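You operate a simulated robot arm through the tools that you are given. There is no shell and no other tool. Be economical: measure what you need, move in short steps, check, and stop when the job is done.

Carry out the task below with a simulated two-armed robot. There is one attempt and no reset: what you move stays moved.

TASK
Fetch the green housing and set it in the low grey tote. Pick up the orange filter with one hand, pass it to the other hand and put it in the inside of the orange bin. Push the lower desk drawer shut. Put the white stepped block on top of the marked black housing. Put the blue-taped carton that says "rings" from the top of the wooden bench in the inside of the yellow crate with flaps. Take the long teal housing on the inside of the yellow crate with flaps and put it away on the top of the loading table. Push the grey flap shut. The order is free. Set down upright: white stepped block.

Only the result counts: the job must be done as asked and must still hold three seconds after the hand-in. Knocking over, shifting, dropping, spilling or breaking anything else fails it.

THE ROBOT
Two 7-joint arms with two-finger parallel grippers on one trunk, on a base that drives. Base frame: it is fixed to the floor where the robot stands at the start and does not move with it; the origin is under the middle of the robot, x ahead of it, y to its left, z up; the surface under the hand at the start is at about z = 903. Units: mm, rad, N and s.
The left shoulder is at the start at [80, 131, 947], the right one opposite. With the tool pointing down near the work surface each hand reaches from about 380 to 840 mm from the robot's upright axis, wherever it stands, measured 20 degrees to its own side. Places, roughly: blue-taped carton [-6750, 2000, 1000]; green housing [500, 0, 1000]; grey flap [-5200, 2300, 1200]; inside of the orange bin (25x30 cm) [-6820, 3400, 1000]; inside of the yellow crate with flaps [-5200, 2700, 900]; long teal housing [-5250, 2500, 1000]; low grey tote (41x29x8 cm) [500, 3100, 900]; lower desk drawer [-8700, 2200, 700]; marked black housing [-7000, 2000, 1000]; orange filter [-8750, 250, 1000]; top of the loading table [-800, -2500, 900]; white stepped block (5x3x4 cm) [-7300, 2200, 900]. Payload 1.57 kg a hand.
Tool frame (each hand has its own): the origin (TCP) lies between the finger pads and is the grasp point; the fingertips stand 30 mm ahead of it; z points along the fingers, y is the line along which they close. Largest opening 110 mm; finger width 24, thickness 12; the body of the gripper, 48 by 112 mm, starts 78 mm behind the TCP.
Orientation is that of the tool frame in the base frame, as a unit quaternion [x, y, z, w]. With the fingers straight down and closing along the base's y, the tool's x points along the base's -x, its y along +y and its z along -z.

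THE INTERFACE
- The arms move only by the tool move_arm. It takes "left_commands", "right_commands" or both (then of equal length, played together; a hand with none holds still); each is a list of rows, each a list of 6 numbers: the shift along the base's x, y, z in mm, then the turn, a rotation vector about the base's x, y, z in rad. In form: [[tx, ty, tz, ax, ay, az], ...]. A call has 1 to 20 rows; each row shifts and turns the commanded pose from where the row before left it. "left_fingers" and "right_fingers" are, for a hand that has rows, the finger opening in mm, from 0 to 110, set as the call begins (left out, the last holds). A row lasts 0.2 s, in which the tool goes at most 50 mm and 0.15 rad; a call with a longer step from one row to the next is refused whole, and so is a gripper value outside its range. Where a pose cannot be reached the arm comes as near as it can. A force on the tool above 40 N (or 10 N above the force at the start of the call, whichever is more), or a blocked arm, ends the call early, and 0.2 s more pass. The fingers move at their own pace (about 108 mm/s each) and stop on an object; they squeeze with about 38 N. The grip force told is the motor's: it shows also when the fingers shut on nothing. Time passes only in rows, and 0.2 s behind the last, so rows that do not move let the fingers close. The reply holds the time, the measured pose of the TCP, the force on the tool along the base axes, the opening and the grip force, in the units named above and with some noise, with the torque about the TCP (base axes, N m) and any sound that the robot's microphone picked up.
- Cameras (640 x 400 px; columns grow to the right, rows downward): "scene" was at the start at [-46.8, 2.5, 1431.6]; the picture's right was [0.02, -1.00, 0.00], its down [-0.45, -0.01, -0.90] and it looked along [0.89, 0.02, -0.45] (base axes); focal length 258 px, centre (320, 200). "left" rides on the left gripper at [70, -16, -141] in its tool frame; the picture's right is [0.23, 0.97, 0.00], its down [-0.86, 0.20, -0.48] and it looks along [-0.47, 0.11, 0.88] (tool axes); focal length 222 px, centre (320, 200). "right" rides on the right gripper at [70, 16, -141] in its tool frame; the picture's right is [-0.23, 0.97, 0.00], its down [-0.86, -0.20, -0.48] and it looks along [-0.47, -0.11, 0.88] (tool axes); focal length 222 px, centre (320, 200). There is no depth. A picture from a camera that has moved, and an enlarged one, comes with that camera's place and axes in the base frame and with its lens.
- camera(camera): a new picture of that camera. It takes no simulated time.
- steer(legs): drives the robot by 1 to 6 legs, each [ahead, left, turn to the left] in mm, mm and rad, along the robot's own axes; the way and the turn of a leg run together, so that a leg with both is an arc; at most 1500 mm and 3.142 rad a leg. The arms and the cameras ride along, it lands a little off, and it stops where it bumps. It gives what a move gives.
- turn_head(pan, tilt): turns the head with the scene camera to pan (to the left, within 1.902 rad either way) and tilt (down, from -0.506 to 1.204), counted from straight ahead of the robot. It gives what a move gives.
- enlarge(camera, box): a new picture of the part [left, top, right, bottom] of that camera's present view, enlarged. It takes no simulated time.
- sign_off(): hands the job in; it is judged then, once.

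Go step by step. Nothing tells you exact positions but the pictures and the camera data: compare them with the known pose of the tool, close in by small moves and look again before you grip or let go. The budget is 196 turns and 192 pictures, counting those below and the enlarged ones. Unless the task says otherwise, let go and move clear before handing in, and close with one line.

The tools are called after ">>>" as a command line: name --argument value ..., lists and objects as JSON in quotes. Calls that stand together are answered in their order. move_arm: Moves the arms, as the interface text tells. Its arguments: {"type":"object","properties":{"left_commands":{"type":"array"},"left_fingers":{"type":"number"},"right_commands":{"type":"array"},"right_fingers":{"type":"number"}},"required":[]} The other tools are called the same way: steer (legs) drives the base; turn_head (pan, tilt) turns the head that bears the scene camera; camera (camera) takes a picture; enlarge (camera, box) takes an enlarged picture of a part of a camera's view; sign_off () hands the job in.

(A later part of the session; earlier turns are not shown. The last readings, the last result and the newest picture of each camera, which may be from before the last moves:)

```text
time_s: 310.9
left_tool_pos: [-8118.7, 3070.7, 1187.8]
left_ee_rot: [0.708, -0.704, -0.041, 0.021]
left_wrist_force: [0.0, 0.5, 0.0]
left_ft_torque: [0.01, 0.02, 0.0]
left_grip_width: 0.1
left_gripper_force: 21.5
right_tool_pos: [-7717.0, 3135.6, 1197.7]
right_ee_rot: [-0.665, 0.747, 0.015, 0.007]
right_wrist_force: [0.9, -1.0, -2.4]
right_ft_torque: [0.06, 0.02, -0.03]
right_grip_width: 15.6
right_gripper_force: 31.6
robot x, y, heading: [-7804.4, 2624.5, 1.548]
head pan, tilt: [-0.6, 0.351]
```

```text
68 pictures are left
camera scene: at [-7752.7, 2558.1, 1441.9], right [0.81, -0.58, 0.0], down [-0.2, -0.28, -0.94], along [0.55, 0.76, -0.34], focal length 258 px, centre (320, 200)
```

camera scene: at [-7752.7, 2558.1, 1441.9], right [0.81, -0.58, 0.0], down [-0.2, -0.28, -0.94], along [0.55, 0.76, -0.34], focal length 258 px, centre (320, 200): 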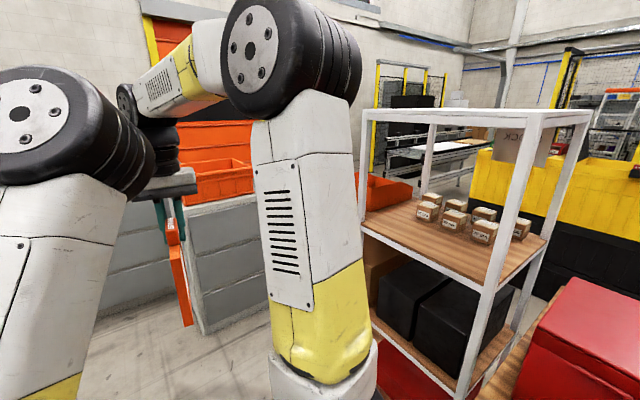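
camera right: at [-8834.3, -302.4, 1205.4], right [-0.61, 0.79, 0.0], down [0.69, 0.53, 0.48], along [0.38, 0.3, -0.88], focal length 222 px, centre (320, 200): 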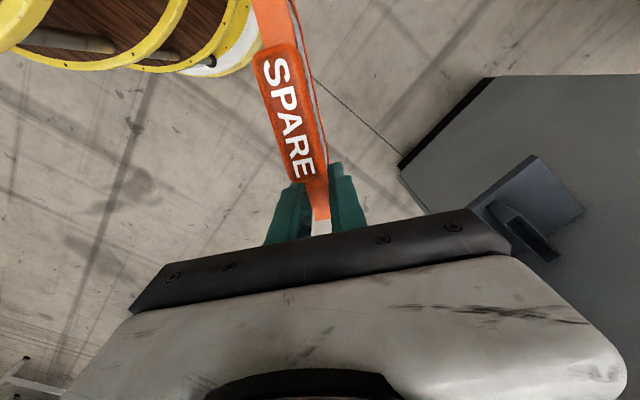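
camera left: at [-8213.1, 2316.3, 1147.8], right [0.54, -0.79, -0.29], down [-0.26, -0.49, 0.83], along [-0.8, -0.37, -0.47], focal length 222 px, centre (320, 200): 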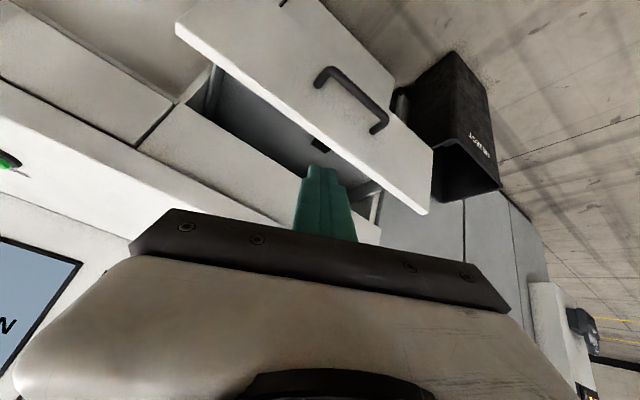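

>>> steer --legs '[[700, 0, 0], [0, 0, -1.54], [200, 230, 0]]'

>>> turn_head --pan -0.1 --tilt 0.5

>>> camera --camera "scene"

```text
time_s: 320.1
left_tool_pos: [-7172.3, 3900.8, 1186.6]
left_ee_rot: [-0.035, 0.998, 0.044, 0.011]
left_wrist_force: [0.1, -0.9, -0.1]
left_ft_torque: [0.01, 0.03, 0.01]
left_grip_width: 0.3
left_gripper_force: 20.9
right_tool_pos: [-7083.4, 3503.3, 1197.3]
right_ee_rot: [0.027, 0.999, 0.005, 0.016]
right_wrist_force: [-0.4, 0.4, -0.1]
right_ft_torque: [0.02, -0.06, -0.01]
right_grip_width: 15.3
right_gripper_force: 31.3
robot x, y, heading: [-7597.7, 3557.5, 0.041]
head pan, tilt: [-0.6, 0.351]
```

```text
time_s: 321.0
left_tool_pos: [-7172.2, 3900.7, 1186.9]
left_ee_rot: [-0.034, 0.998, 0.044, 0.013]
left_wrist_force: [0.7, -0.1, -0.6]
left_ft_torque: [-0.01, -0.02, 0.01]
left_grip_width: 0.3
left_gripper_force: 21.4
right_tool_pos: [-7082.4, 3502.7, 1198.0]
right_ee_rot: [0.026, 1.0, 0.006, 0.016]
right_wrist_force: [-0.2, -0.5, -1.8]
right_ft_torque: [-0.01, -0.06, 0.0]
right_grip_width: 15.7
right_gripper_force: 31.9
robot x, y, heading: [-7599.0, 3555.3, 0.045]
head pan, tilt: [-0.099, 0.499]
```

```text
67 pictures are left
camera scene: at [-7647.6, 3547.7, 1428.2], right [-0.06, -1.0, 0.0], down [-0.48, 0.03, -0.88], along [0.88, -0.05, -0.48], focal length 258 px, centre (320, 200)
```

scene: 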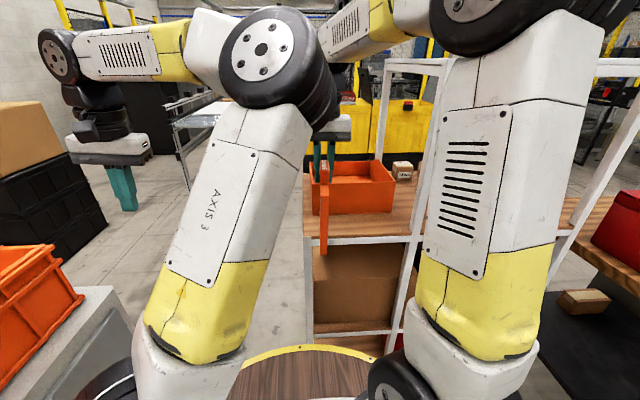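

The cart's orange bin lies ahead, centre about (-6810, 3405), rim z≈1090. I raise the filter, then drive in closer.

>>> move_arm --right_commands '[[0, 0, 35, 0, 0, 0], [0, 0, 35, 0, 0, 0]]'

>>> steer --legs '[[140, 70, -0.04]]'

>>> camera --camera "scene"

```text
time_s: 321.6
left_tool_pos: [-7172.4, 3901.1, 1188.0]
left_ee_rot: [-0.034, 0.998, 0.044, 0.013]
left_wrist_force: [0.2, 0.1, -0.1]
left_ft_torque: [-0.01, 0.0, 0.0]
left_grip_width: 0.0
left_gripper_force: 21.2
right_tool_pos: [-7082.4, 3505.1, 1267.4]
right_ee_rot: [0.027, 0.999, 0.006, 0.016]
right_wrist_force: [-0.3, 0.9, -1.0]
right_ft_torque: [-0.01, -0.02, -0.01]
right_grip_width: 15.4
right_gripper_force: 31.4
robot x, y, heading: [-7597.3, 3555.0, 0.04]
head pan, tilt: [-0.099, 0.499]
```

```text
time_s: 323.0
left_tool_pos: [-7018.3, 3955.2, 1187.0]
left_ee_rot: [-0.014, 0.999, 0.043, 0.014]
left_wrist_force: [0.0, -0.5, -0.6]
left_ft_torque: [0.03, -0.01, -0.01]
left_grip_width: 0.0
left_gripper_force: 21.6
right_tool_pos: [-6944.1, 3555.9, 1266.8]
right_ee_rot: [0.048, 0.999, 0.005, 0.017]
right_wrist_force: [0.0, 1.0, -0.6]
right_ft_torque: [0.0, -0.06, 0.01]
right_grip_width: 15.3
right_gripper_force: 31.2
robot x, y, heading: [-7460.4, 3628.5, -0.004]
head pan, tilt: [-0.099, 0.499]
```

```text
66 pictures are left
camera scene: at [-7507.1, 3622.5, 1428.2], right [-0.1, -0.99, 0.0], down [-0.48, 0.05, -0.88], along [0.87, -0.09, -0.48], focal length 258 px, centre (320, 200)
```

scene: 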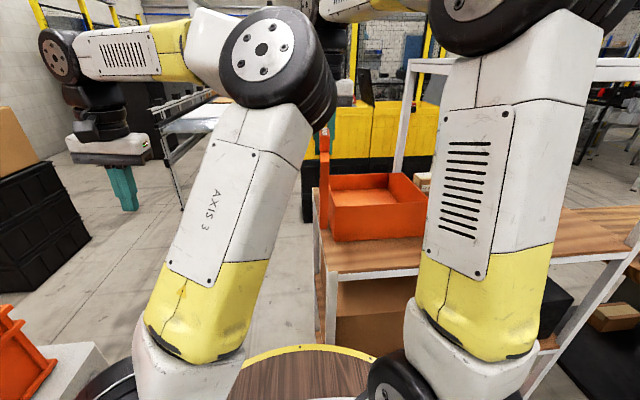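

>>> move_arm --right_commands '[[20, -10, 10, 0, 0, 0], [30, -25, 10, 0, 0, 0], [30, -35, 0, 0, 0, 0], [30, -35, 0, 0, 0, 0], [30, -35, 0, 0, 0, 0], [6, -2, 0, 0, 0, 0]]'

>>> camera --camera "scene"

>>> camera --camera "right"

```text
time_s: 324.4
left_tool_pos: [-7016.3, 3954.7, 1187.9]
left_ee_rot: [-0.014, 0.999, 0.044, 0.013]
left_wrist_force: [-0.5, -0.1, -0.4]
left_ft_torque: [0.03, -0.02, -0.02]
left_grip_width: 0.0
left_gripper_force: 21.1
right_tool_pos: [-6798.1, 3412.7, 1288.2]
right_ee_rot: [0.049, 0.999, 0.005, 0.014]
right_wrist_force: [-0.2, -0.8, -0.6]
right_ft_torque: [0.02, -0.02, -0.03]
right_grip_width: 15.2
right_gripper_force: 30.6
robot x, y, heading: [-7457.7, 3631.8, -0.004]
head pan, tilt: [-0.099, 0.499]
```

```text
65 pictures are left
camera scene: at [-7506.8, 3622.5, 1428.2], right [-0.1, -0.99, 0.0], down [-0.48, 0.05, -0.88], along [0.87, -0.09, -0.48], focal length 258 px, centre (320, 200)
```

scene: 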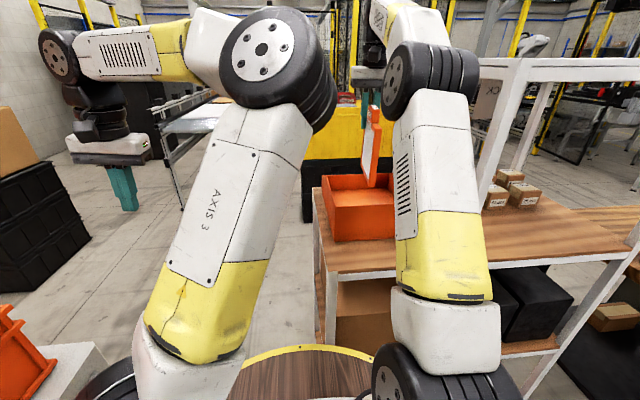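

```text
64 pictures are left
camera right: at [-6869.8, 3434.9, 1427.1], right [0.32, 0.95, 0.02], down [0.82, -0.28, 0.5], along [0.48, -0.14, -0.86], focal length 222 px, centre (320, 200)
```

right: 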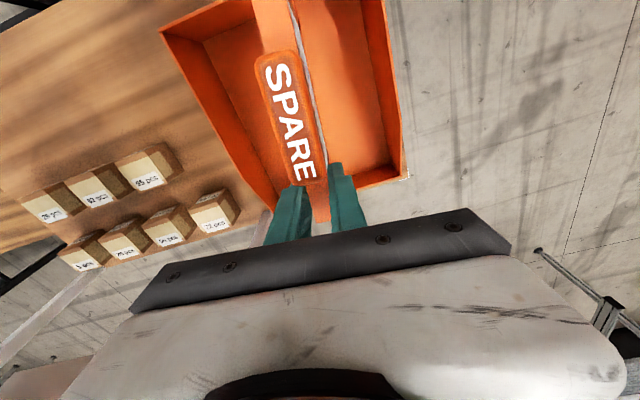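

The filter hangs over the bin; I shift it 20 mm further in and lower it until it touches.

>>> move_arm --right_commands '[[20, 0, 0, 0, 0, 0], [0, 0, -40, 0, 0, 0], [0, 0, -40, 0, 0, 0], [0, 0, -20, 0, 0, 0], [0, 0, -8, 0, 0, 0], [0, 0, -6, 0, 0, 0], [0, 0, -5, 0, 0, 0], [0, 0, -5, 0, 0, 0], [0, 0, -5, 0, 0, 0], [0, 0, -5, 0, 0, 0], [0, 0, -5, 0, 0, 0], [0, 0, -5, 0, 0, 0], [0, 0, -5, 0, 0, 0]]'

>>> camera --camera "scene"

```text
time_s: 327.2
left_tool_pos: [-7019.1, 3956.0, 1186.9]
left_ee_rot: [-0.014, 0.999, 0.044, 0.013]
left_wrist_force: [0.3, -0.2, 0.9]
left_ft_torque: [-0.01, 0.02, 0.01]
left_grip_width: 0.0
left_gripper_force: 21.4
right_tool_pos: [-6778.4, 3413.4, 1140.6]
right_ee_rot: [0.048, 0.999, 0.005, 0.019]
right_wrist_force: [1.5, -0.5, 33.0]
right_ft_torque: [-0.12, -0.07, 0.12]
right_grip_width: 16.0
right_gripper_force: 31.7
robot x, y, heading: [-7463.1, 3632.8, -0.005]
head pan, tilt: [-0.099, 0.499]
```

```text
63 pictures are left
camera scene: at [-7507.8, 3622.9, 1428.2], right [-0.1, -0.99, 0.0], down [-0.48, 0.05, -0.88], along [0.87, -0.09, -0.48], focal length 258 px, centre (320, 200)
```

scene: 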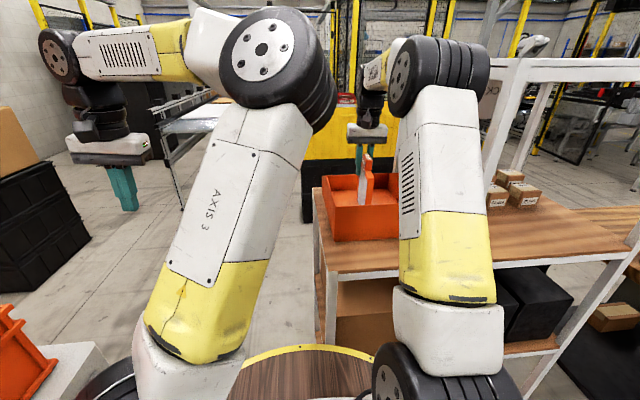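

>>> move_arm --right_commands '[[0, 0, 4, 0, 0, 0], [0, 0, 0, 0, 0, 0]]'

>>> move_arm --right_commands '[[0, 0, 0, 0, 0, 0], [0, 0, 0, 0, 0, 0], [0, 0, 20, 0, 0, 0], [0, 0, 40, 0, 0, 0], [0, 0, 45, 0, 0, 0], [0, 0, 45, 0, 0, 0]]' --right_fingers 60

>>> camera --camera "right"

```text
time_s: 327.8
left_tool_pos: [-7018.3, 3955.6, 1187.7]
left_ee_rot: [-0.014, 0.999, 0.044, 0.014]
left_wrist_force: [0.1, -0.2, -0.5]
left_ft_torque: [0.02, -0.03, 0.0]
left_grip_width: 0.0
left_gripper_force: 20.8
right_tool_pos: [-6778.4, 3414.1, 1138.4]
right_ee_rot: [0.048, 0.999, 0.006, 0.013]
right_wrist_force: [1.4, 0.8, 2.4]
right_ft_torque: [-0.01, -0.26, 0.0]
right_grip_width: 15.5
right_gripper_force: 31.3
robot x, y, heading: [-7456.6, 3630.7, -0.005]
head pan, tilt: [-0.099, 0.499]
```

```text
time_s: 329.2
left_tool_pos: [-7016.8, 3955.8, 1186.8]
left_ee_rot: [-0.014, 0.999, 0.043, 0.013]
left_wrist_force: [0.5, -0.3, 0.4]
left_ft_torque: [0.02, -0.02, -0.04]
left_grip_width: 0.1
left_gripper_force: 21.3
right_tool_pos: [-6777.2, 3414.1, 1289.8]
right_ee_rot: [0.047, 0.999, 0.005, 0.015]
right_wrist_force: [0.0, 0.2, 0.4]
right_ft_torque: [0.03, 0.0, -0.03]
right_grip_width: 59.9
right_gripper_force: 0.1
robot x, y, heading: [-7460.1, 3630.5, -0.005]
head pan, tilt: [-0.099, 0.499]
```

```text
62 pictures are left
camera right: at [-6850.6, 3435.1, 1429.3], right [0.32, 0.95, 0.02], down [0.82, -0.28, 0.5], along [0.48, -0.14, -0.87], focal length 222 px, centre (320, 200)
```

right: 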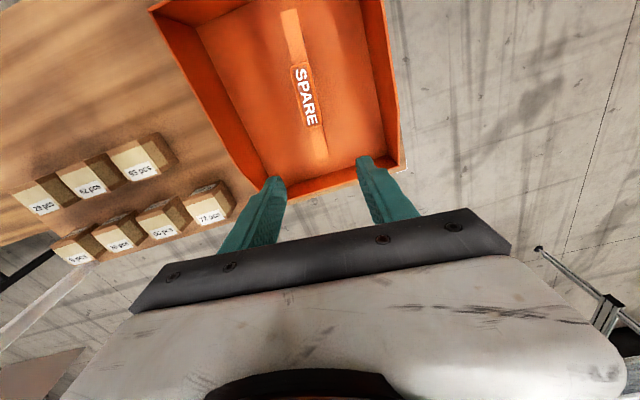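

The filter stands inside the bin. I withdraw and drive back to the west side of the wooden bench for the white block.

>>> move_arm --right_commands '[[-35, 20, 0, 0, 0, 0], [-35, 30, 0, 0, 0, 0], [-35, 30, 0, 0, 0, 0], [-40, 20, -20, 0, 0, 0], [-40, 0, -20, 0, 0, 0], [-40, 0, -20, 0, 0, 0]]'

>>> steer --legs '[[-340, 0, 0], [0, -1320, 0]]'

>>> turn_head --pan -0.3 --tilt 0.55

>>> camera --camera "scene"

```text
time_s: 330.6
left_tool_pos: [-7017.0, 3955.0, 1186.3]
left_ee_rot: [-0.014, 0.999, 0.044, 0.013]
left_wrist_force: [-0.4, -0.1, 0.0]
left_ft_torque: [-0.06, 0.03, 0.01]
left_grip_width: 0.0
left_gripper_force: 21.2
right_tool_pos: [-7003.5, 3513.6, 1232.2]
right_ee_rot: [0.048, 0.999, 0.005, 0.016]
right_wrist_force: [0.6, 0.1, -0.1]
right_ft_torque: [-0.04, 0.06, -0.02]
right_grip_width: 60.0
right_gripper_force: 0.1
robot x, y, heading: [-7455.8, 3630.7, -0.004]
head pan, tilt: [-0.099, 0.499]
```

```text
time_s: 339.1
left_tool_pos: [-7370.7, 2624.1, 1187.8]
left_ee_rot: [-0.01, 0.999, 0.043, 0.014]
left_wrist_force: [-0.7, 0.3, -0.9]
left_ft_torque: [0.01, -0.02, 0.0]
left_grip_width: 0.0
left_gripper_force: 21.6
right_tool_pos: [-7358.5, 2184.1, 1231.9]
right_ee_rot: [0.051, 0.999, 0.005, 0.016]
right_wrist_force: [-0.8, 0.3, -0.2]
right_ft_torque: [0.02, -0.01, -0.03]
right_grip_width: 60.1
right_gripper_force: 0.1
robot x, y, heading: [-7810.4, 2303.3, -0.007]
head pan, tilt: [-0.099, 0.499]
```

```text
time_s: 339.9
left_tool_pos: [-7370.3, 2623.7, 1187.6]
left_ee_rot: [-0.01, 0.999, 0.043, 0.014]
left_wrist_force: [0.4, -0.4, -0.4]
left_ft_torque: [0.0, -0.01, 0.01]
left_grip_width: 0.0
left_gripper_force: 21.2
right_tool_pos: [-7359.0, 2181.2, 1232.8]
right_ee_rot: [0.051, 0.999, 0.006, 0.017]
right_wrist_force: [0.5, 0.1, -0.3]
right_ft_torque: [-0.03, 0.02, 0.04]
right_grip_width: 60.0
right_gripper_force: 0.1
robot x, y, heading: [-7812.9, 2302.7, -0.011]
head pan, tilt: [-0.3, 0.55]
```

```text
61 pictures are left
camera scene: at [-7867.7, 2277.3, 1423.7], right [-0.31, -0.95, 0.0], down [-0.5, 0.16, -0.85], along [0.81, -0.26, -0.52], focal length 258 px, centre (320, 200)
```

scene: 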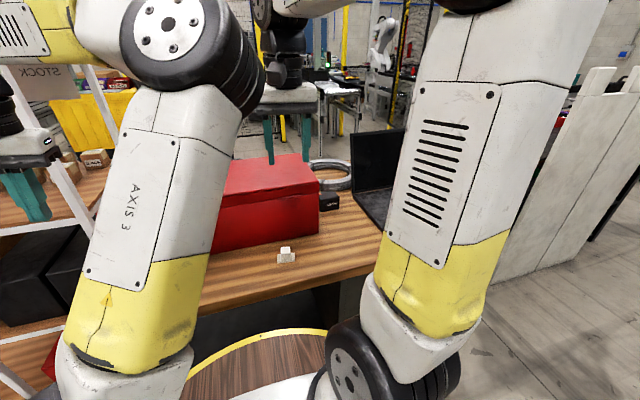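

>>> enlarge --camera "scene" --box '[260, 180, 360, 270]'

>>> camera --camera "right"

```text
4.44 times, centred on (310, 225) of scene
camera zoom: at [-7867.7, 2277.3, 1423.7], right [-0.31, -0.95, 0.0], down [-0.5, 0.16, -0.85], along [0.81, -0.26, -0.52], focal length 1148 px, centre (364, 89)
```

zoom: 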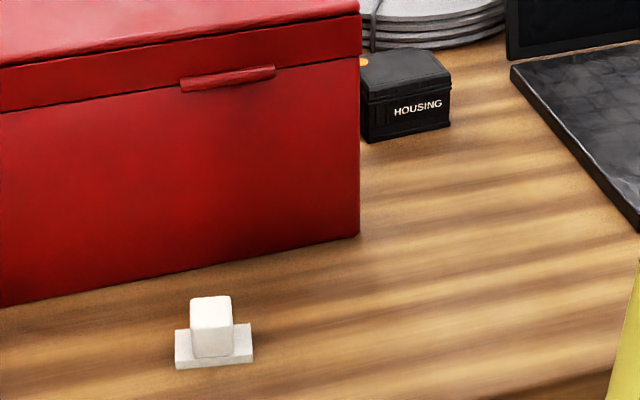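

```text
59 pictures are left
camera right: at [-7432.2, 2205.1, 1371.9], right [0.33, 0.95, 0.02], down [0.81, -0.29, 0.5], along [0.48, -0.15, -0.86], focal length 222 px, centre (320, 200)
```

right: 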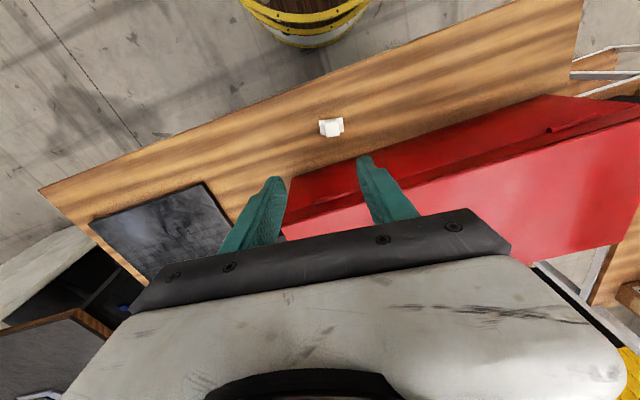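

The block stands at about (-7335, 2204), its long side nearly along y. I move the right hand above it, level and align the tool.

>>> move_arm --right_commands '[[8, 7, -40, -0.01, 0.034, -0.045], [8, 7, -45, 0, 0, -0.045], [8, 7, -45, 0, 0, 0], [0, 0, -45, 0, 0, 0], [0, 0, -45, 0, 0, 0]]'

>>> enlarge --camera "right" --box '[240, 60, 400, 230]'

```text
time_s: 341.1
left_tool_pos: [-7371.5, 2623.5, 1187.2]
left_ee_rot: [-0.01, 0.999, 0.044, 0.013]
left_wrist_force: [-0.4, 0.3, 0.4]
left_ft_torque: [-0.03, -0.03, -0.03]
left_grip_width: 0.0
left_gripper_force: 21.5
right_tool_pos: [-7334.8, 2203.3, 1012.5]
right_ee_rot: [0.097, 0.995, -0.001, -0.001]
right_wrist_force: [-0.6, -0.1, -0.3]
right_ft_torque: [-0.01, -0.02, 0.04]
right_grip_width: 60.0
right_gripper_force: 0.0
robot x, y, heading: [-7813.1, 2301.7, -0.009]
head pan, tilt: [-0.3, 0.55]
```

```text
2.35 times, centred on (320, 145) of right
camera zoom: at [-7401.0, 2233.4, 1155.4], right [0.41, 0.91, 0.0], down [0.8, -0.36, 0.48], along [0.44, -0.2, -0.88], focal length 523 px, centre (320, 329)
```

zoom: 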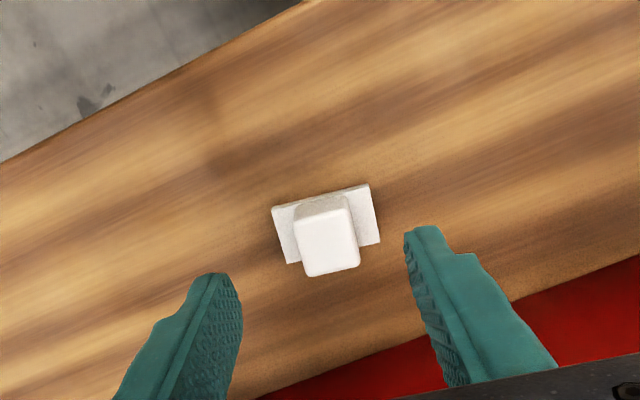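

>>> move_arm --right_commands '[[1, 3, -20, 0, 0, 0], [0, 0, -20, 0, 0, 0], [0, 0, -12, 0, 0, 0], [0, 0, 0, 0, 0, 0]]'

>>> enlarge --camera "scene" --box '[250, 200, 330, 280]'

```text
time_s: 342.1
left_tool_pos: [-7370.4, 2624.3, 1187.1]
left_ee_rot: [-0.011, 0.999, 0.044, 0.014]
left_wrist_force: [0.8, 0.3, 0.0]
left_ft_torque: [0.02, 0.0, -0.01]
left_grip_width: 0.0
left_gripper_force: 21.4
right_tool_pos: [-7334.4, 2207.9, 960.1]
right_ee_rot: [0.097, 0.995, -0.001, 0.0]
right_wrist_force: [-0.3, -0.2, -0.2]
right_ft_torque: [-0.02, -0.01, 0.0]
right_grip_width: 60.1
right_gripper_force: 0.0
robot x, y, heading: [-7816.8, 2304.7, -0.008]
head pan, tilt: [-0.3, 0.55]
```

```text
5.00 times, centred on (290, 240) of scene
camera zoom: at [-7867.7, 2277.2, 1423.6], right [-0.31, -0.95, 0.0], down [-0.5, 0.16, -0.85], along [0.81, -0.26, -0.52], focal length 1292 px, centre (470, 0)
```

zoom: 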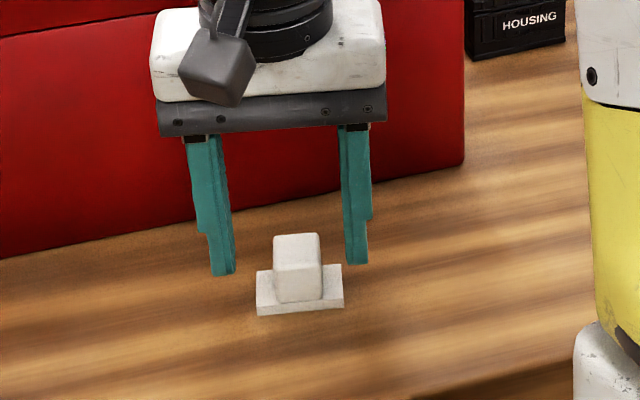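

>>> move_arm --right_commands '[[0, 0, 0, 0, 0, 0], [0, 0, 0, 0, 0, 0], [0, 0, 0, 0, 0, 0], [0, 0, 0, 0, 0, 0], [0, 0, 15, 0, 0, 0], [0, 0, 35, 0, 0, 0], [0, 0, 40, 0, 0, 0], [0, 0, 40, 0, 0, 0]]' --right_fingers 10

>>> enlarge --camera "right" --box '[160, 60, 400, 230]'

```text
time_s: 343.9
left_tool_pos: [-7370.1, 2623.5, 1186.7]
left_ee_rot: [-0.011, 0.999, 0.044, 0.014]
left_wrist_force: [-1.1, 0.2, 0.7]
left_ft_torque: [0.0, 0.01, 0.01]
left_grip_width: 0.0
left_gripper_force: 20.9
right_tool_pos: [-7333.5, 2208.5, 1092.3]
right_ee_rot: [0.097, 0.995, -0.001, -0.001]
right_wrist_force: [0.3, -0.1, -0.6]
right_ft_torque: [0.0, 0.06, -0.01]
right_grip_width: 24.9
right_gripper_force: 36.6
robot x, y, heading: [-7814.2, 2303.9, -0.017]
head pan, tilt: [-0.3, 0.55]
```

```text
2.35 times, centred on (280, 145) of right
camera zoom: at [-7399.2, 2238.2, 1234.3], right [0.41, 0.91, 0.0], down [0.8, -0.36, 0.48], along [0.43, -0.2, -0.88], focal length 523 px, centre (414, 329)
```

zoom: 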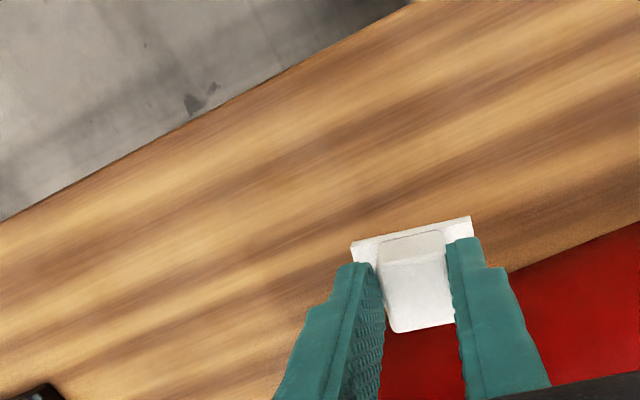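

Block held. I raise it, turn the hand a quarter (narrow side toward the toolbox) and carry it over to the black housing.

>>> move_arm --right_commands '[[0, -15, 30, 0, 0, 0.131], [0, -20, 30, 0, 0, 0.131], [0, -30, 20, 0, 0, 0.131], [0, -35, 0, 0, 0, 0.131], [0, -35, 0, 0, 0, 0.131], [0, -35, 0, 0, 0, 0.131], [20, -28, 0, 0, 0, 0.131], [30, 0, 0, 0, 0, 0.131], [35, 0, 0, 0, 0, 0.131], [35, 0, 0, 0, 0, 0.131], [35, 0, 0, 0, 0, 0.131], [35, 0, 0, 0, 0, 0.131], [20, 0, 0, 0, 0, 0]]'

>>> camera --camera "right"

>>> enlarge --camera "scene" --box '[260, 140, 380, 240]'

```text
time_s: 346.7
left_tool_pos: [-7369.6, 2623.1, 1187.3]
left_ee_rot: [-0.01, 0.999, 0.044, 0.013]
left_wrist_force: [0.1, 1.3, -0.2]
left_ft_torque: [0.0, -0.01, 0.02]
left_grip_width: 0.0
left_gripper_force: 21.4
right_tool_pos: [-7123.7, 2009.2, 1168.4]
right_ee_rot: [-0.637, 0.771, 0.0, 0.0]
right_wrist_force: [-0.5, -0.6, -0.7]
right_ft_torque: [0.03, -0.04, -0.03]
right_grip_width: 24.7
right_gripper_force: 36.5
robot x, y, heading: [-7818.3, 2302.3, -0.009]
head pan, tilt: [-0.3, 0.55]
```

```text
55 pictures are left
camera right: at [-7153.0, 1943.9, 1311.0], right [-0.91, 0.41, 0.0], down [0.36, 0.8, 0.48], along [0.2, 0.44, -0.88], focal length 222 px, centre (320, 200)
```

right: 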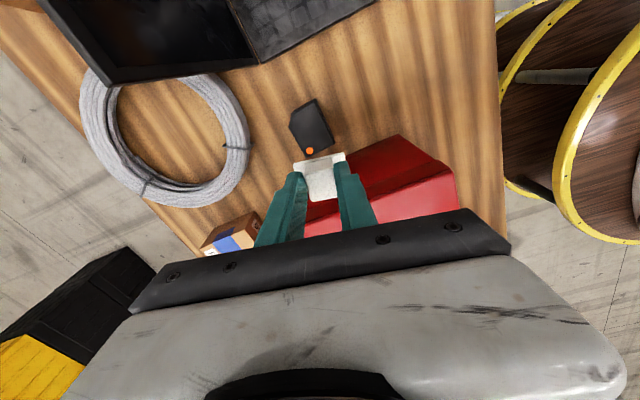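

```text
4.00 times, centred on (320, 190) of scene
camera zoom: at [-7867.9, 2277.2, 1423.6], right [-0.31, -0.95, 0.0], down [-0.5, 0.16, -0.85], along [0.81, -0.26, -0.52], focal length 1034 px, centre (320, 240)
```

zoom: 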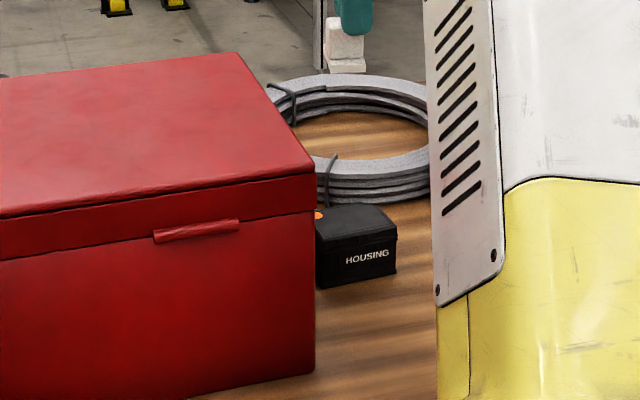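

>>> enlarge --camera "right" --box '[250, 80, 380, 210]'

```text
3.08 times, centred on (315, 145) of right
camera zoom: at [-7153.0, 1943.9, 1311.0], right [-0.91, 0.41, 0.0], down [0.36, 0.8, 0.48], along [0.2, 0.44, -0.88], focal length 684 px, centre (335, 369)
```

zoom: 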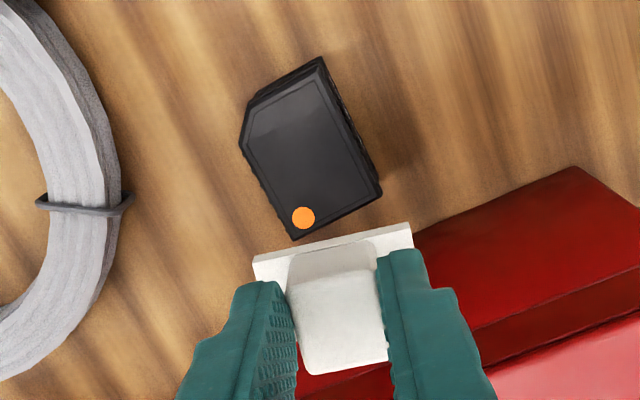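

The housing top measures about 49×65 mm, centre (-7110, 2003), z≈966. I align and lower the block onto it.

>>> move_arm --right_commands '[[7, -3, 0, 0, 0, 0.1], [7, -3, 0, 0, 0, 0.09], [0, 0, -40, 0, 0, 0], [0, 0, -40, 0, 0, 0], [0, 0, -40, 0, 0, 0], [0, 0, 0, 0, 0, 0]]'

>>> enlarge --camera "right" --box '[250, 80, 380, 210]'

>>> enlarge --camera "scene" --box '[270, 130, 370, 220]'

```text
time_s: 348.1
left_tool_pos: [-7370.9, 2622.2, 1186.0]
left_ee_rot: [-0.01, 0.999, 0.045, 0.013]
left_wrist_force: [-1.0, -0.8, -0.1]
left_ft_torque: [-0.03, 0.01, 0.03]
left_grip_width: 0.1
left_gripper_force: 21.4
right_tool_pos: [-7111.4, 2003.5, 1051.0]
right_ee_rot: [-0.707, 0.708, -0.001, 0.0]
right_wrist_force: [0.7, -0.7, -0.9]
right_ft_torque: [-0.01, 0.01, -0.04]
right_grip_width: 24.8
right_gripper_force: 36.8
robot x, y, heading: [-7818.9, 2303.0, -0.014]
head pan, tilt: [-0.3, 0.55]
```

```text
3.08 times, centred on (315, 145) of right
camera zoom: at [-7127.4, 1934.4, 1192.0], right [-0.97, 0.23, 0.0], down [0.2, 0.86, 0.48], along [0.11, 0.47, -0.88], focal length 684 px, centre (335, 369)
```

zoom: 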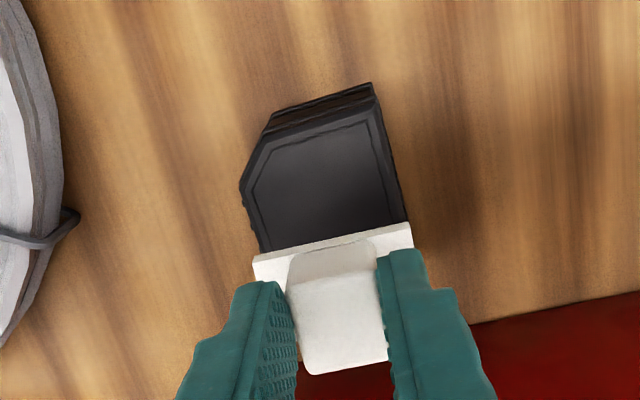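

```text
4.44 times, centred on (320, 175) of scene
camera zoom: at [-7867.6, 2277.2, 1423.7], right [-0.31, -0.95, 0.0], down [-0.5, 0.16, -0.85], along [0.81, -0.26, -0.52], focal length 1148 px, centre (320, 311)
```

zoom: 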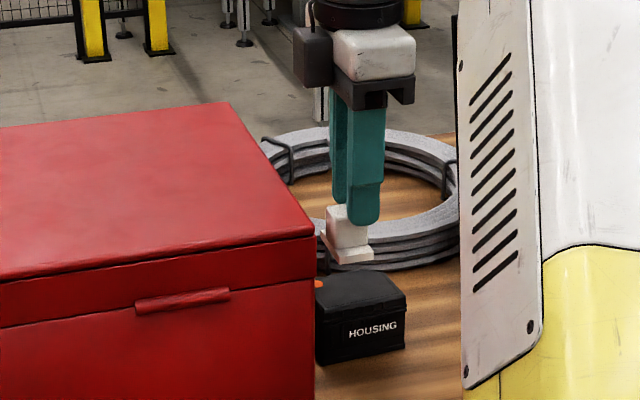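

>>> move_arm --right_commands '[[0, 0, -20, 0, 0, 0], [0, 0, -6, 0, 0, 0], [0, 0, -3, 0, 0, 0], [0, 0, -2, 0, 0, 0], [0, 0, -2, 0, 0, 0], [0, 0, -2, 0, 0, 0]]'

>>> enlarge --camera "scene" --box '[290, 150, 360, 215]'

```text
time_s: 349.5
left_tool_pos: [-7369.8, 2622.9, 1187.4]
left_ee_rot: [-0.011, 0.999, 0.044, 0.014]
left_wrist_force: [-0.3, 0.8, 0.6]
left_ft_torque: [-0.01, 0.01, -0.03]
left_grip_width: 0.1
left_gripper_force: 21.7
right_tool_pos: [-7111.0, 2002.8, 1014.4]
right_ee_rot: [-0.706, 0.708, 0.0, 0.001]
right_wrist_force: [0.6, 0.2, -0.6]
right_ft_torque: [-0.01, 0.0, 0.03]
right_grip_width: 24.7
right_gripper_force: 36.4
robot x, y, heading: [-7816.1, 2303.5, -0.012]
head pan, tilt: [-0.3, 0.55]
```

```text
6.15 times, centred on (325, 182) of scene
camera zoom: at [-7867.6, 2277.2, 1423.6], right [-0.31, -0.95, 0.0], down [-0.5, 0.16, -0.85], along [0.81, -0.26, -0.52], focal length 1590 px, centre (289, 308)
```

zoom: 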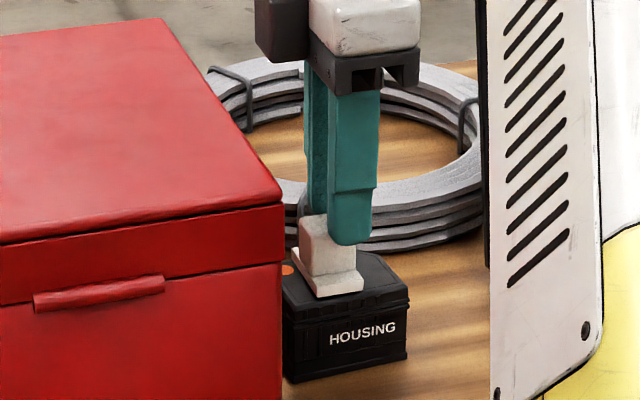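

>>> move_arm --right_commands '[[0, 0, -1.5, 0, 0, 0], [0, 0, -1.5, 0, 0, 0], [0, 0, -1.5, 0, 0, 0]]'

```text
time_s: 350.3
left_tool_pos: [-7371.7, 2624.3, 1187.6]
left_ee_rot: [-0.01, 0.999, 0.044, 0.014]
left_wrist_force: [0.3, -0.7, 0.4]
left_ft_torque: [0.0, -0.04, 0.01]
left_grip_width: 0.0
left_gripper_force: 21.7
right_tool_pos: [-7111.2, 2002.8, 1012.2]
right_ee_rot: [-0.707, 0.708, -0.002, 0.001]
right_wrist_force: [-3.3, -1.2, 11.7]
right_ft_torque: [0.08, 0.23, 0.0]
right_grip_width: 25.0
right_gripper_force: 36.4
robot x, y, heading: [-7815.8, 2300.4, -0.01]
head pan, tilt: [-0.3, 0.55]
```

Contact (12 N). I let go and lift straight up.

>>> move_arm --right_commands '[[0, 0, 1, 0, 0, 0], [0, 0, 0, 0, 0, 0], [0, 0, 10, 0, 0, 0], [0, 0, 25, 0, 0, 0], [0, 0, 40, 0, 0, 0], [0, 0, 40, 0, 0, 0], [0, 0, 40, 0, 0, 0]]' --right_fingers 50

>>> enlarge --camera "scene" --box '[290, 150, 360, 215]'

```text
time_s: 351.9
left_tool_pos: [-7370.6, 2624.0, 1186.0]
left_ee_rot: [-0.011, 0.999, 0.043, 0.013]
left_wrist_force: [-0.1, -0.5, 0.8]
left_ft_torque: [0.02, 0.0, 0.02]
left_grip_width: 0.1
left_gripper_force: 21.2
right_tool_pos: [-7109.9, 2002.6, 1165.7]
right_ee_rot: [-0.707, 0.707, 0.0, 0.0]
right_wrist_force: [-0.3, -0.3, -0.4]
right_ft_torque: [0.01, 0.01, 0.0]
right_grip_width: 50.3
right_gripper_force: 0.0
robot x, y, heading: [-7812.2, 2301.8, -0.008]
head pan, tilt: [-0.3, 0.55]
```

```text
6.15 times, centred on (325, 182) of scene
camera zoom: at [-7867.6, 2277.1, 1423.7], right [-0.31, -0.95, 0.0], down [-0.5, 0.16, -0.85], along [0.81, -0.26, -0.52], focal length 1590 px, centre (289, 308)
```

zoom: 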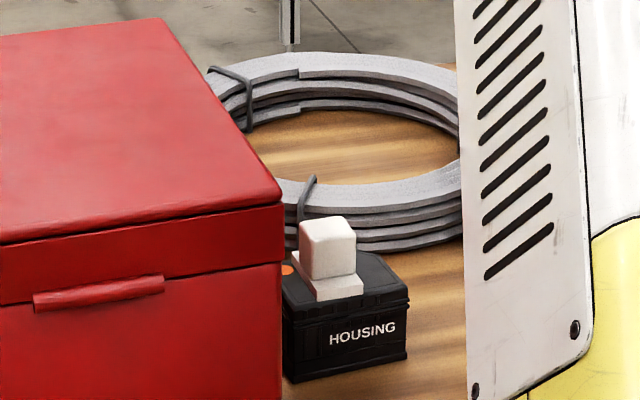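

The block stands upright on the marked housing. I withdraw the right hand, then turn to the drawer.

>>> move_arm --right_commands '[[-30, 0, 0, 0, 0, 0], [-40, 0, 0, 0, 0, 0], [-40, 0, 0, 0, 0, -0.13], [-40, 5, 0, 0, 0, -0.13], [-40, 10, 0, 0, 0, -0.13], [-40, 10, 0, 0, 0, -0.13], [-20, 20, 0, 0, 0, -0.13], [0, 30, 0, 0, 0, -0.13], [0, 30, 0, 0, 0, -0.13], [0, 30, 0, 0, 0, -0.13], [0, 30, 0, 0, 0, -0.13], [0, 0, 0, 0, 0, -0.13], [0, 0, 0, 0, 0, -0.13], [0, 0, 0, 0, 0, -0.13]]' --right_fingers 0

>>> steer --legs '[[0, -230, 0], [0, 0, 3.14]]'

>>> turn_head --pan -0.2 --tilt 0.6

>>> camera --camera "scene"

```text
time_s: 354.9
left_tool_pos: [-7371.0, 2623.3, 1187.4]
left_ee_rot: [-0.01, 0.999, 0.044, 0.013]
left_wrist_force: [-0.1, 0.0, 0.9]
left_ft_torque: [-0.03, -0.03, -0.03]
left_grip_width: 0.0
left_gripper_force: 21.7
right_tool_pos: [-7361.4, 2168.4, 1166.4]
right_ee_rot: [-0.004, 1.0, -0.001, -0.001]
right_wrist_force: [0.2, -0.4, -0.9]
right_ft_torque: [0.0, 0.01, 0.04]
right_grip_width: 0.0
right_gripper_force: 21.4
robot x, y, heading: [-7816.3, 2304.1, -0.006]
head pan, tilt: [-0.3, 0.55]
```

```text
time_s: 364.1
left_tool_pos: [-8241.6, 1725.6, 1186.1]
left_ee_rot: [0.998, 0.038, -0.013, 0.044]
left_wrist_force: [0.4, 0.4, -0.1]
left_ft_torque: [0.0, 0.03, 0.01]
left_grip_width: 0.0
left_gripper_force: 21.7
right_tool_pos: [-8276.8, 2180.4, 1166.9]
right_ee_rot: [0.999, 0.033, 0.0, -0.001]
right_wrist_force: [0.8, 0.7, -0.5]
right_ft_torque: [0.01, 0.01, -0.02]
right_grip_width: 0.2
right_gripper_force: 21.3
robot x, y, heading: [-7818.1, 2069.2, -3.104]
head pan, tilt: [-0.3, 0.55]
```

```text
time_s: 364.7
left_tool_pos: [-8242.6, 1725.9, 1187.5]
left_ee_rot: [0.998, 0.037, -0.012, 0.044]
left_wrist_force: [0.4, -1.1, 0.1]
left_ft_torque: [0.0, 0.02, -0.02]
left_grip_width: 0.1
left_gripper_force: 21.1
right_tool_pos: [-8276.8, 2179.2, 1165.8]
right_ee_rot: [0.999, 0.032, 0.0, -0.001]
right_wrist_force: [0.1, -0.4, 0.1]
right_ft_torque: [0.01, -0.04, -0.02]
right_grip_width: 0.0
right_gripper_force: 21.6
robot x, y, heading: [-7815.6, 2074.2, -3.096]
head pan, tilt: [-0.201, 0.6]
```

```text
48 pictures are left
camera scene: at [-7763.1, 2091.6, 1419.2], right [0.16, 0.99, 0.0], down [0.56, -0.09, -0.83], along [-0.82, 0.13, -0.56], focal length 258 px, centre (320, 200)
```

scene: 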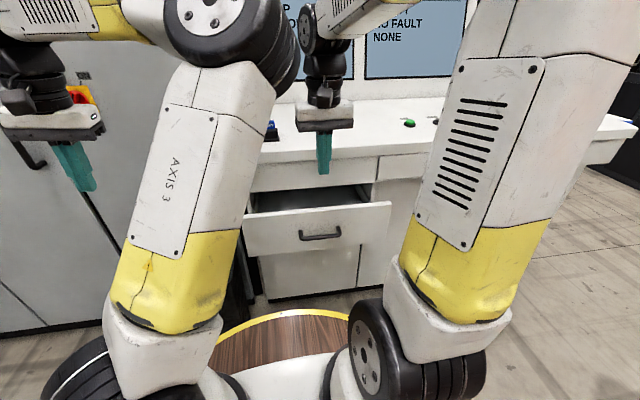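

>>> move_arm --right_commands '[[-35, 5, -30, 0, 0, 0], [-35, 5, -30, 0, 0, 0], [-35, 5, -30, 0, 0, 0], [0, 0, -30, 0, 0.117, 0], [0, 0, -30, 0, 0.117, 0], [0, 0, -30, 0, 0.117, 0], [0, 0, -30, 0, 0.117, 0], [0, 0, -30, 0, 0.117, 0], [0, 0, -30, 0, 0.117, 0]]'

>>> camera --camera "scene"

```text
time_s: 366.8
left_tool_pos: [-8237.7, 1716.2, 1188.3]
left_ee_rot: [0.998, 0.05, -0.013, 0.045]
left_wrist_force: [1.6, -0.4, 0.4]
left_ft_torque: [0.03, 0.0, 0.0]
left_grip_width: 0.0
left_gripper_force: 21.1
right_tool_pos: [-8406.8, 2213.6, 965.5]
right_ee_rot: [0.913, -0.027, -0.406, 0.03]
right_wrist_force: [0.0, -0.2, 0.8]
right_ft_torque: [0.0, 0.02, -0.03]
right_grip_width: 0.0
right_gripper_force: 21.5
robot x, y, heading: [-7813.8, 2071.5, -3.098]
head pan, tilt: [-0.201, 0.6]
stopped in row 9 (right hand): the arm was blocked; the commanded pose is now the measured one
```

```text
47 pictures are left
camera scene: at [-7763.1, 2091.7, 1419.1], right [0.16, 0.99, 0.0], down [0.56, -0.09, -0.82], along [-0.81, 0.13, -0.57], focal length 258 px, centre (320, 200)
```

scene: 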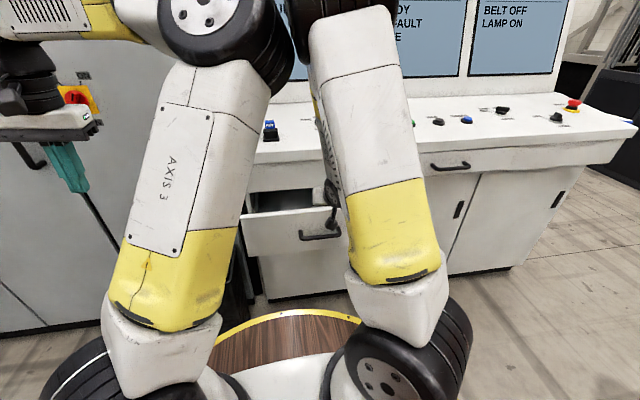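

The right elbow met the left arm. I swing the left hand wide out first, then lower the right hand further.

>>> move_arm --left_commands '[[25, -30, 0, 0, 0, 0.1], [25, -30, 0, 0, 0, 0.1], [25, -30, 0, 0, 0, 0.1], [25, -30, 0, 0, 0, 0.1], [25, -20, 0, 0, 0, 0.1]]'

>>> move_arm --right_commands '[[5, 0, -20, 0, 0, 0], [5, 0, -20, 0, 0, 0], [5, 0, -20, 0, 0, 0], [5, 0, -20, 0, 0, 0]]'

>>> camera --camera "scene"

>>> camera --camera "right"

```text
time_s: 368.0
left_tool_pos: [-8109.7, 1586.9, 1189.9]
left_ee_rot: [0.954, 0.295, -0.003, 0.047]
left_wrist_force: [0.7, 0.3, -0.7]
left_ft_torque: [0.01, -0.01, 0.0]
left_grip_width: 0.0
left_gripper_force: 21.3
left hand out of reach, approached as far as the arm can: row 5
right_tool_pos: [-8407.1, 2211.1, 964.6]
right_ee_rot: [0.913, -0.026, -0.406, 0.031]
right_wrist_force: [-0.6, 0.4, 1.1]
right_ft_torque: [-0.01, 0.02, 0.03]
right_grip_width: 0.0
right_gripper_force: 21.5
robot x, y, heading: [-7816.9, 2071.6, -3.099]
head pan, tilt: [-0.201, 0.6]
```

```text
time_s: 369.0
left_tool_pos: [-8110.5, 1587.4, 1188.7]
left_ee_rot: [0.955, 0.294, -0.003, 0.047]
left_wrist_force: [0.4, 0.2, 0.5]
left_ft_torque: [0.0, 0.02, -0.01]
left_grip_width: 0.2
left_gripper_force: 21.3
right_tool_pos: [-8388.4, 2212.9, 886.7]
right_ee_rot: [0.913, -0.026, -0.405, 0.031]
right_wrist_force: [0.4, 0.1, 0.8]
right_ft_torque: [0.01, -0.02, 0.01]
right_grip_width: 0.0
right_gripper_force: 20.9
robot x, y, heading: [-7818.0, 2070.2, -3.099]
head pan, tilt: [-0.201, 0.6]
```

```text
46 pictures are left
camera scene: at [-7762.9, 2091.6, 1419.1], right [0.16, 0.99, 0.0], down [0.56, -0.09, -0.83], along [-0.81, 0.13, -0.56], focal length 258 px, centre (320, 200)
```

scene: 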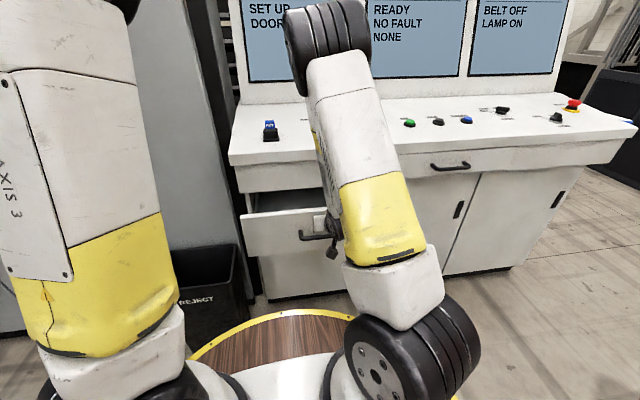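

```text
45 pictures are left
camera right: at [-8236.6, 2196.1, 930.5], right [-0.17, -0.95, 0.24], down [-0.21, 0.28, 0.94], along [-0.96, 0.11, -0.25], focal length 222 px, centre (320, 200)
```

right: 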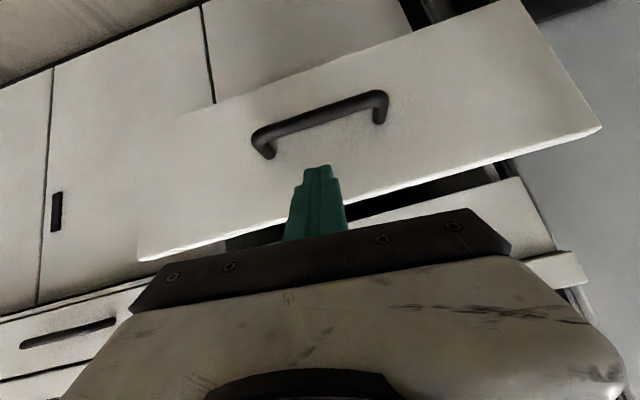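

The closed fingers face the drawer panel just above its handle. I push it in.

>>> move_arm --right_commands '[[-20, 0, 0, 0, 0, 0], [-20, 0, 0, 0, 0, 0], [-20, 0, 0, 0, 0, 0], [-20, 0, 0, 0, 0, 0], [-20, 0, 0, 0, 0, 0], [-20, 0, 0, 0, 0, 0], [-20, 0, 0, 0, 0, 0]]'

>>> camera --camera "right"

```text
time_s: 370.6
left_tool_pos: [-8110.4, 1586.8, 1189.8]
left_ee_rot: [0.955, 0.294, -0.003, 0.047]
left_wrist_force: [0.0, 0.4, 0.1]
left_ft_torque: [-0.03, 0.01, 0.02]
left_grip_width: 0.2
left_gripper_force: 21.9
right_tool_pos: [-8526.8, 2211.6, 884.1]
right_ee_rot: [0.913, -0.027, -0.407, 0.03]
right_wrist_force: [-1.0, 0.1, 0.5]
right_ft_torque: [0.02, -0.02, 0.0]
right_grip_width: 0.0
right_gripper_force: 21.6
robot x, y, heading: [-7814.8, 2065.7, -3.1]
head pan, tilt: [-0.201, 0.6]
```

```text
44 pictures are left
camera right: at [-8375.9, 2196.0, 929.9], right [-0.17, -0.95, 0.24], down [-0.21, 0.28, 0.94], along [-0.96, 0.11, -0.25], focal length 222 px, centre (320, 200)
```

right: 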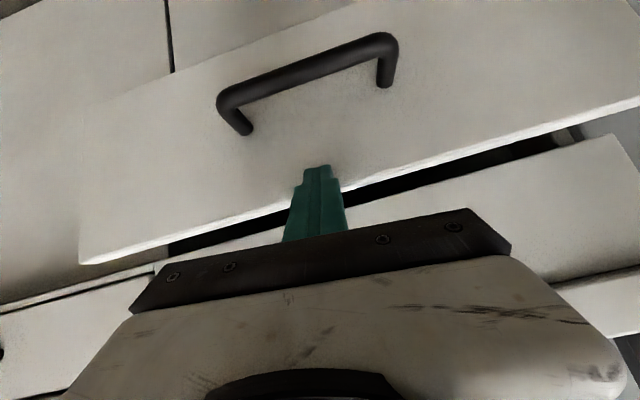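

>>> move_arm --right_commands '[[-20, 0, -3, 0, 0, 0], [-20, 0, -3, 0, 0, 0], [-20, 0, -3, 0, 0, 0], [-20, 0, -2, 0, 0, 0], [-15, 0, 0, 0, 0, 0], [-15, 0, 0, 0, 0, 0], [-15, 0, 0, 0, 0, 0], [-15, 0, 0, 0, 0, 0]]'

>>> camera --camera "right"

```text
time_s: 371.7
left_tool_pos: [-8108.6, 1587.3, 1189.0]
left_ee_rot: [0.955, 0.293, -0.003, 0.047]
left_wrist_force: [0.1, -0.3, -0.3]
left_ft_torque: [-0.02, 0.04, 0.0]
left_grip_width: 0.0
left_gripper_force: 20.9
right_tool_pos: [-8600.4, 2211.2, 872.1]
right_ee_rot: [0.915, -0.025, -0.402, 0.03]
right_wrist_force: [13.0, 0.0, 5.4]
right_ft_torque: [0.01, 0.02, 0.05]
right_grip_width: 0.0
right_gripper_force: 21.0
robot x, y, heading: [-7814.3, 2071.6, -3.099]
head pan, tilt: [-0.201, 0.6]
stopped in row 5 (right hand): the force on the tool passed its limit at 58 N (the readings are from after the stop); the commanded pose is now the measured one
```

```text
43 pictures are left
camera right: at [-8449.9, 2196.2, 918.0], right [-0.18, -0.95, 0.24], down [-0.22, 0.28, 0.93], along [-0.96, 0.11, -0.26], focal length 222 px, centre (320, 200)
```

right: 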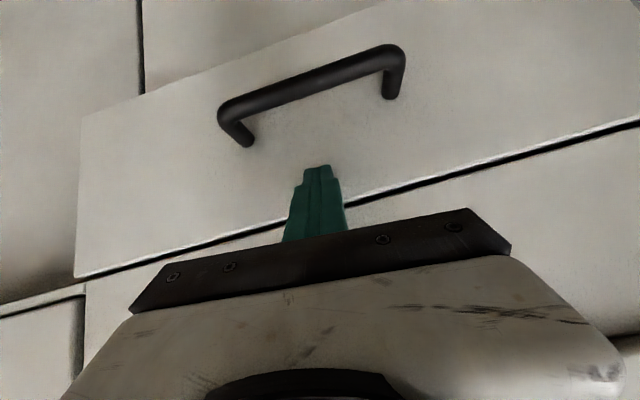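

The drawer is shut flush. I draw back, stow both arms and return by the known south route to the crate.

>>> move_arm --right_commands '[[30, 0, 0, 0, 0, 0], [40, 0, 0, 0, 0, 0], [40, 0, 20, 0, 0, 0], [30, 0, 40, 0, -0.1, 0], [20, 0, 40, 0, -0.12, 0], [10, 0, 40, 0, -0.12, 0], [0, 0, 40, 0, -0.12, 0], [0, 0, 40, 0, -0.12, 0], [0, 0, 40, 0, -0.12, 0], [0, 0, 20, 0, -0.12, 0], [20, 0, 0, 0, 0, 0], [40, 0, 0, 0, 0, 0], [40, 0, 0, 0, 0, 0], [40, 0, 0, 0, 0, 0]]'

>>> camera --camera "scene"

```text
time_s: 374.7
left_tool_pos: [-8110.5, 1587.5, 1190.1]
left_ee_rot: [0.955, 0.294, -0.002, 0.046]
left_wrist_force: [-0.3, -0.8, 0.0]
left_ft_torque: [-0.02, -0.04, -0.03]
left_grip_width: 0.1
left_gripper_force: 21.7
right_tool_pos: [-8292.4, 2213.8, 1151.7]
right_ee_rot: [0.999, -0.035, -0.003, 0.017]
right_wrist_force: [-0.4, -1.1, 0.0]
right_ft_torque: [-0.01, -0.04, 0.02]
right_grip_width: 0.0
right_gripper_force: 21.4
robot x, y, heading: [-7815.0, 2071.2, -3.099]
head pan, tilt: [-0.201, 0.6]
```

```text
42 pictures are left
camera scene: at [-7763.5, 2091.5, 1419.2], right [0.16, 0.99, 0.0], down [0.56, -0.09, -0.82], along [-0.81, 0.13, -0.57], focal length 258 px, centre (320, 200)
```

scene: 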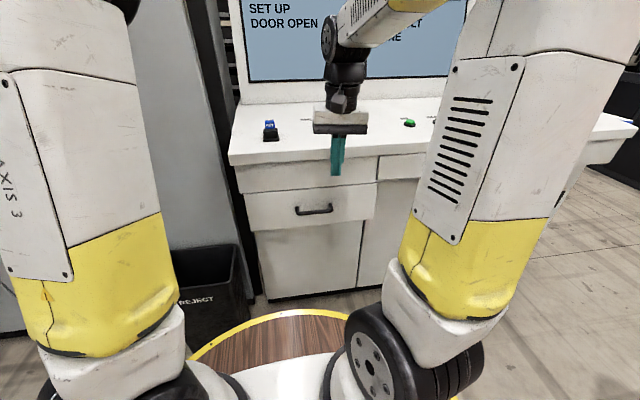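

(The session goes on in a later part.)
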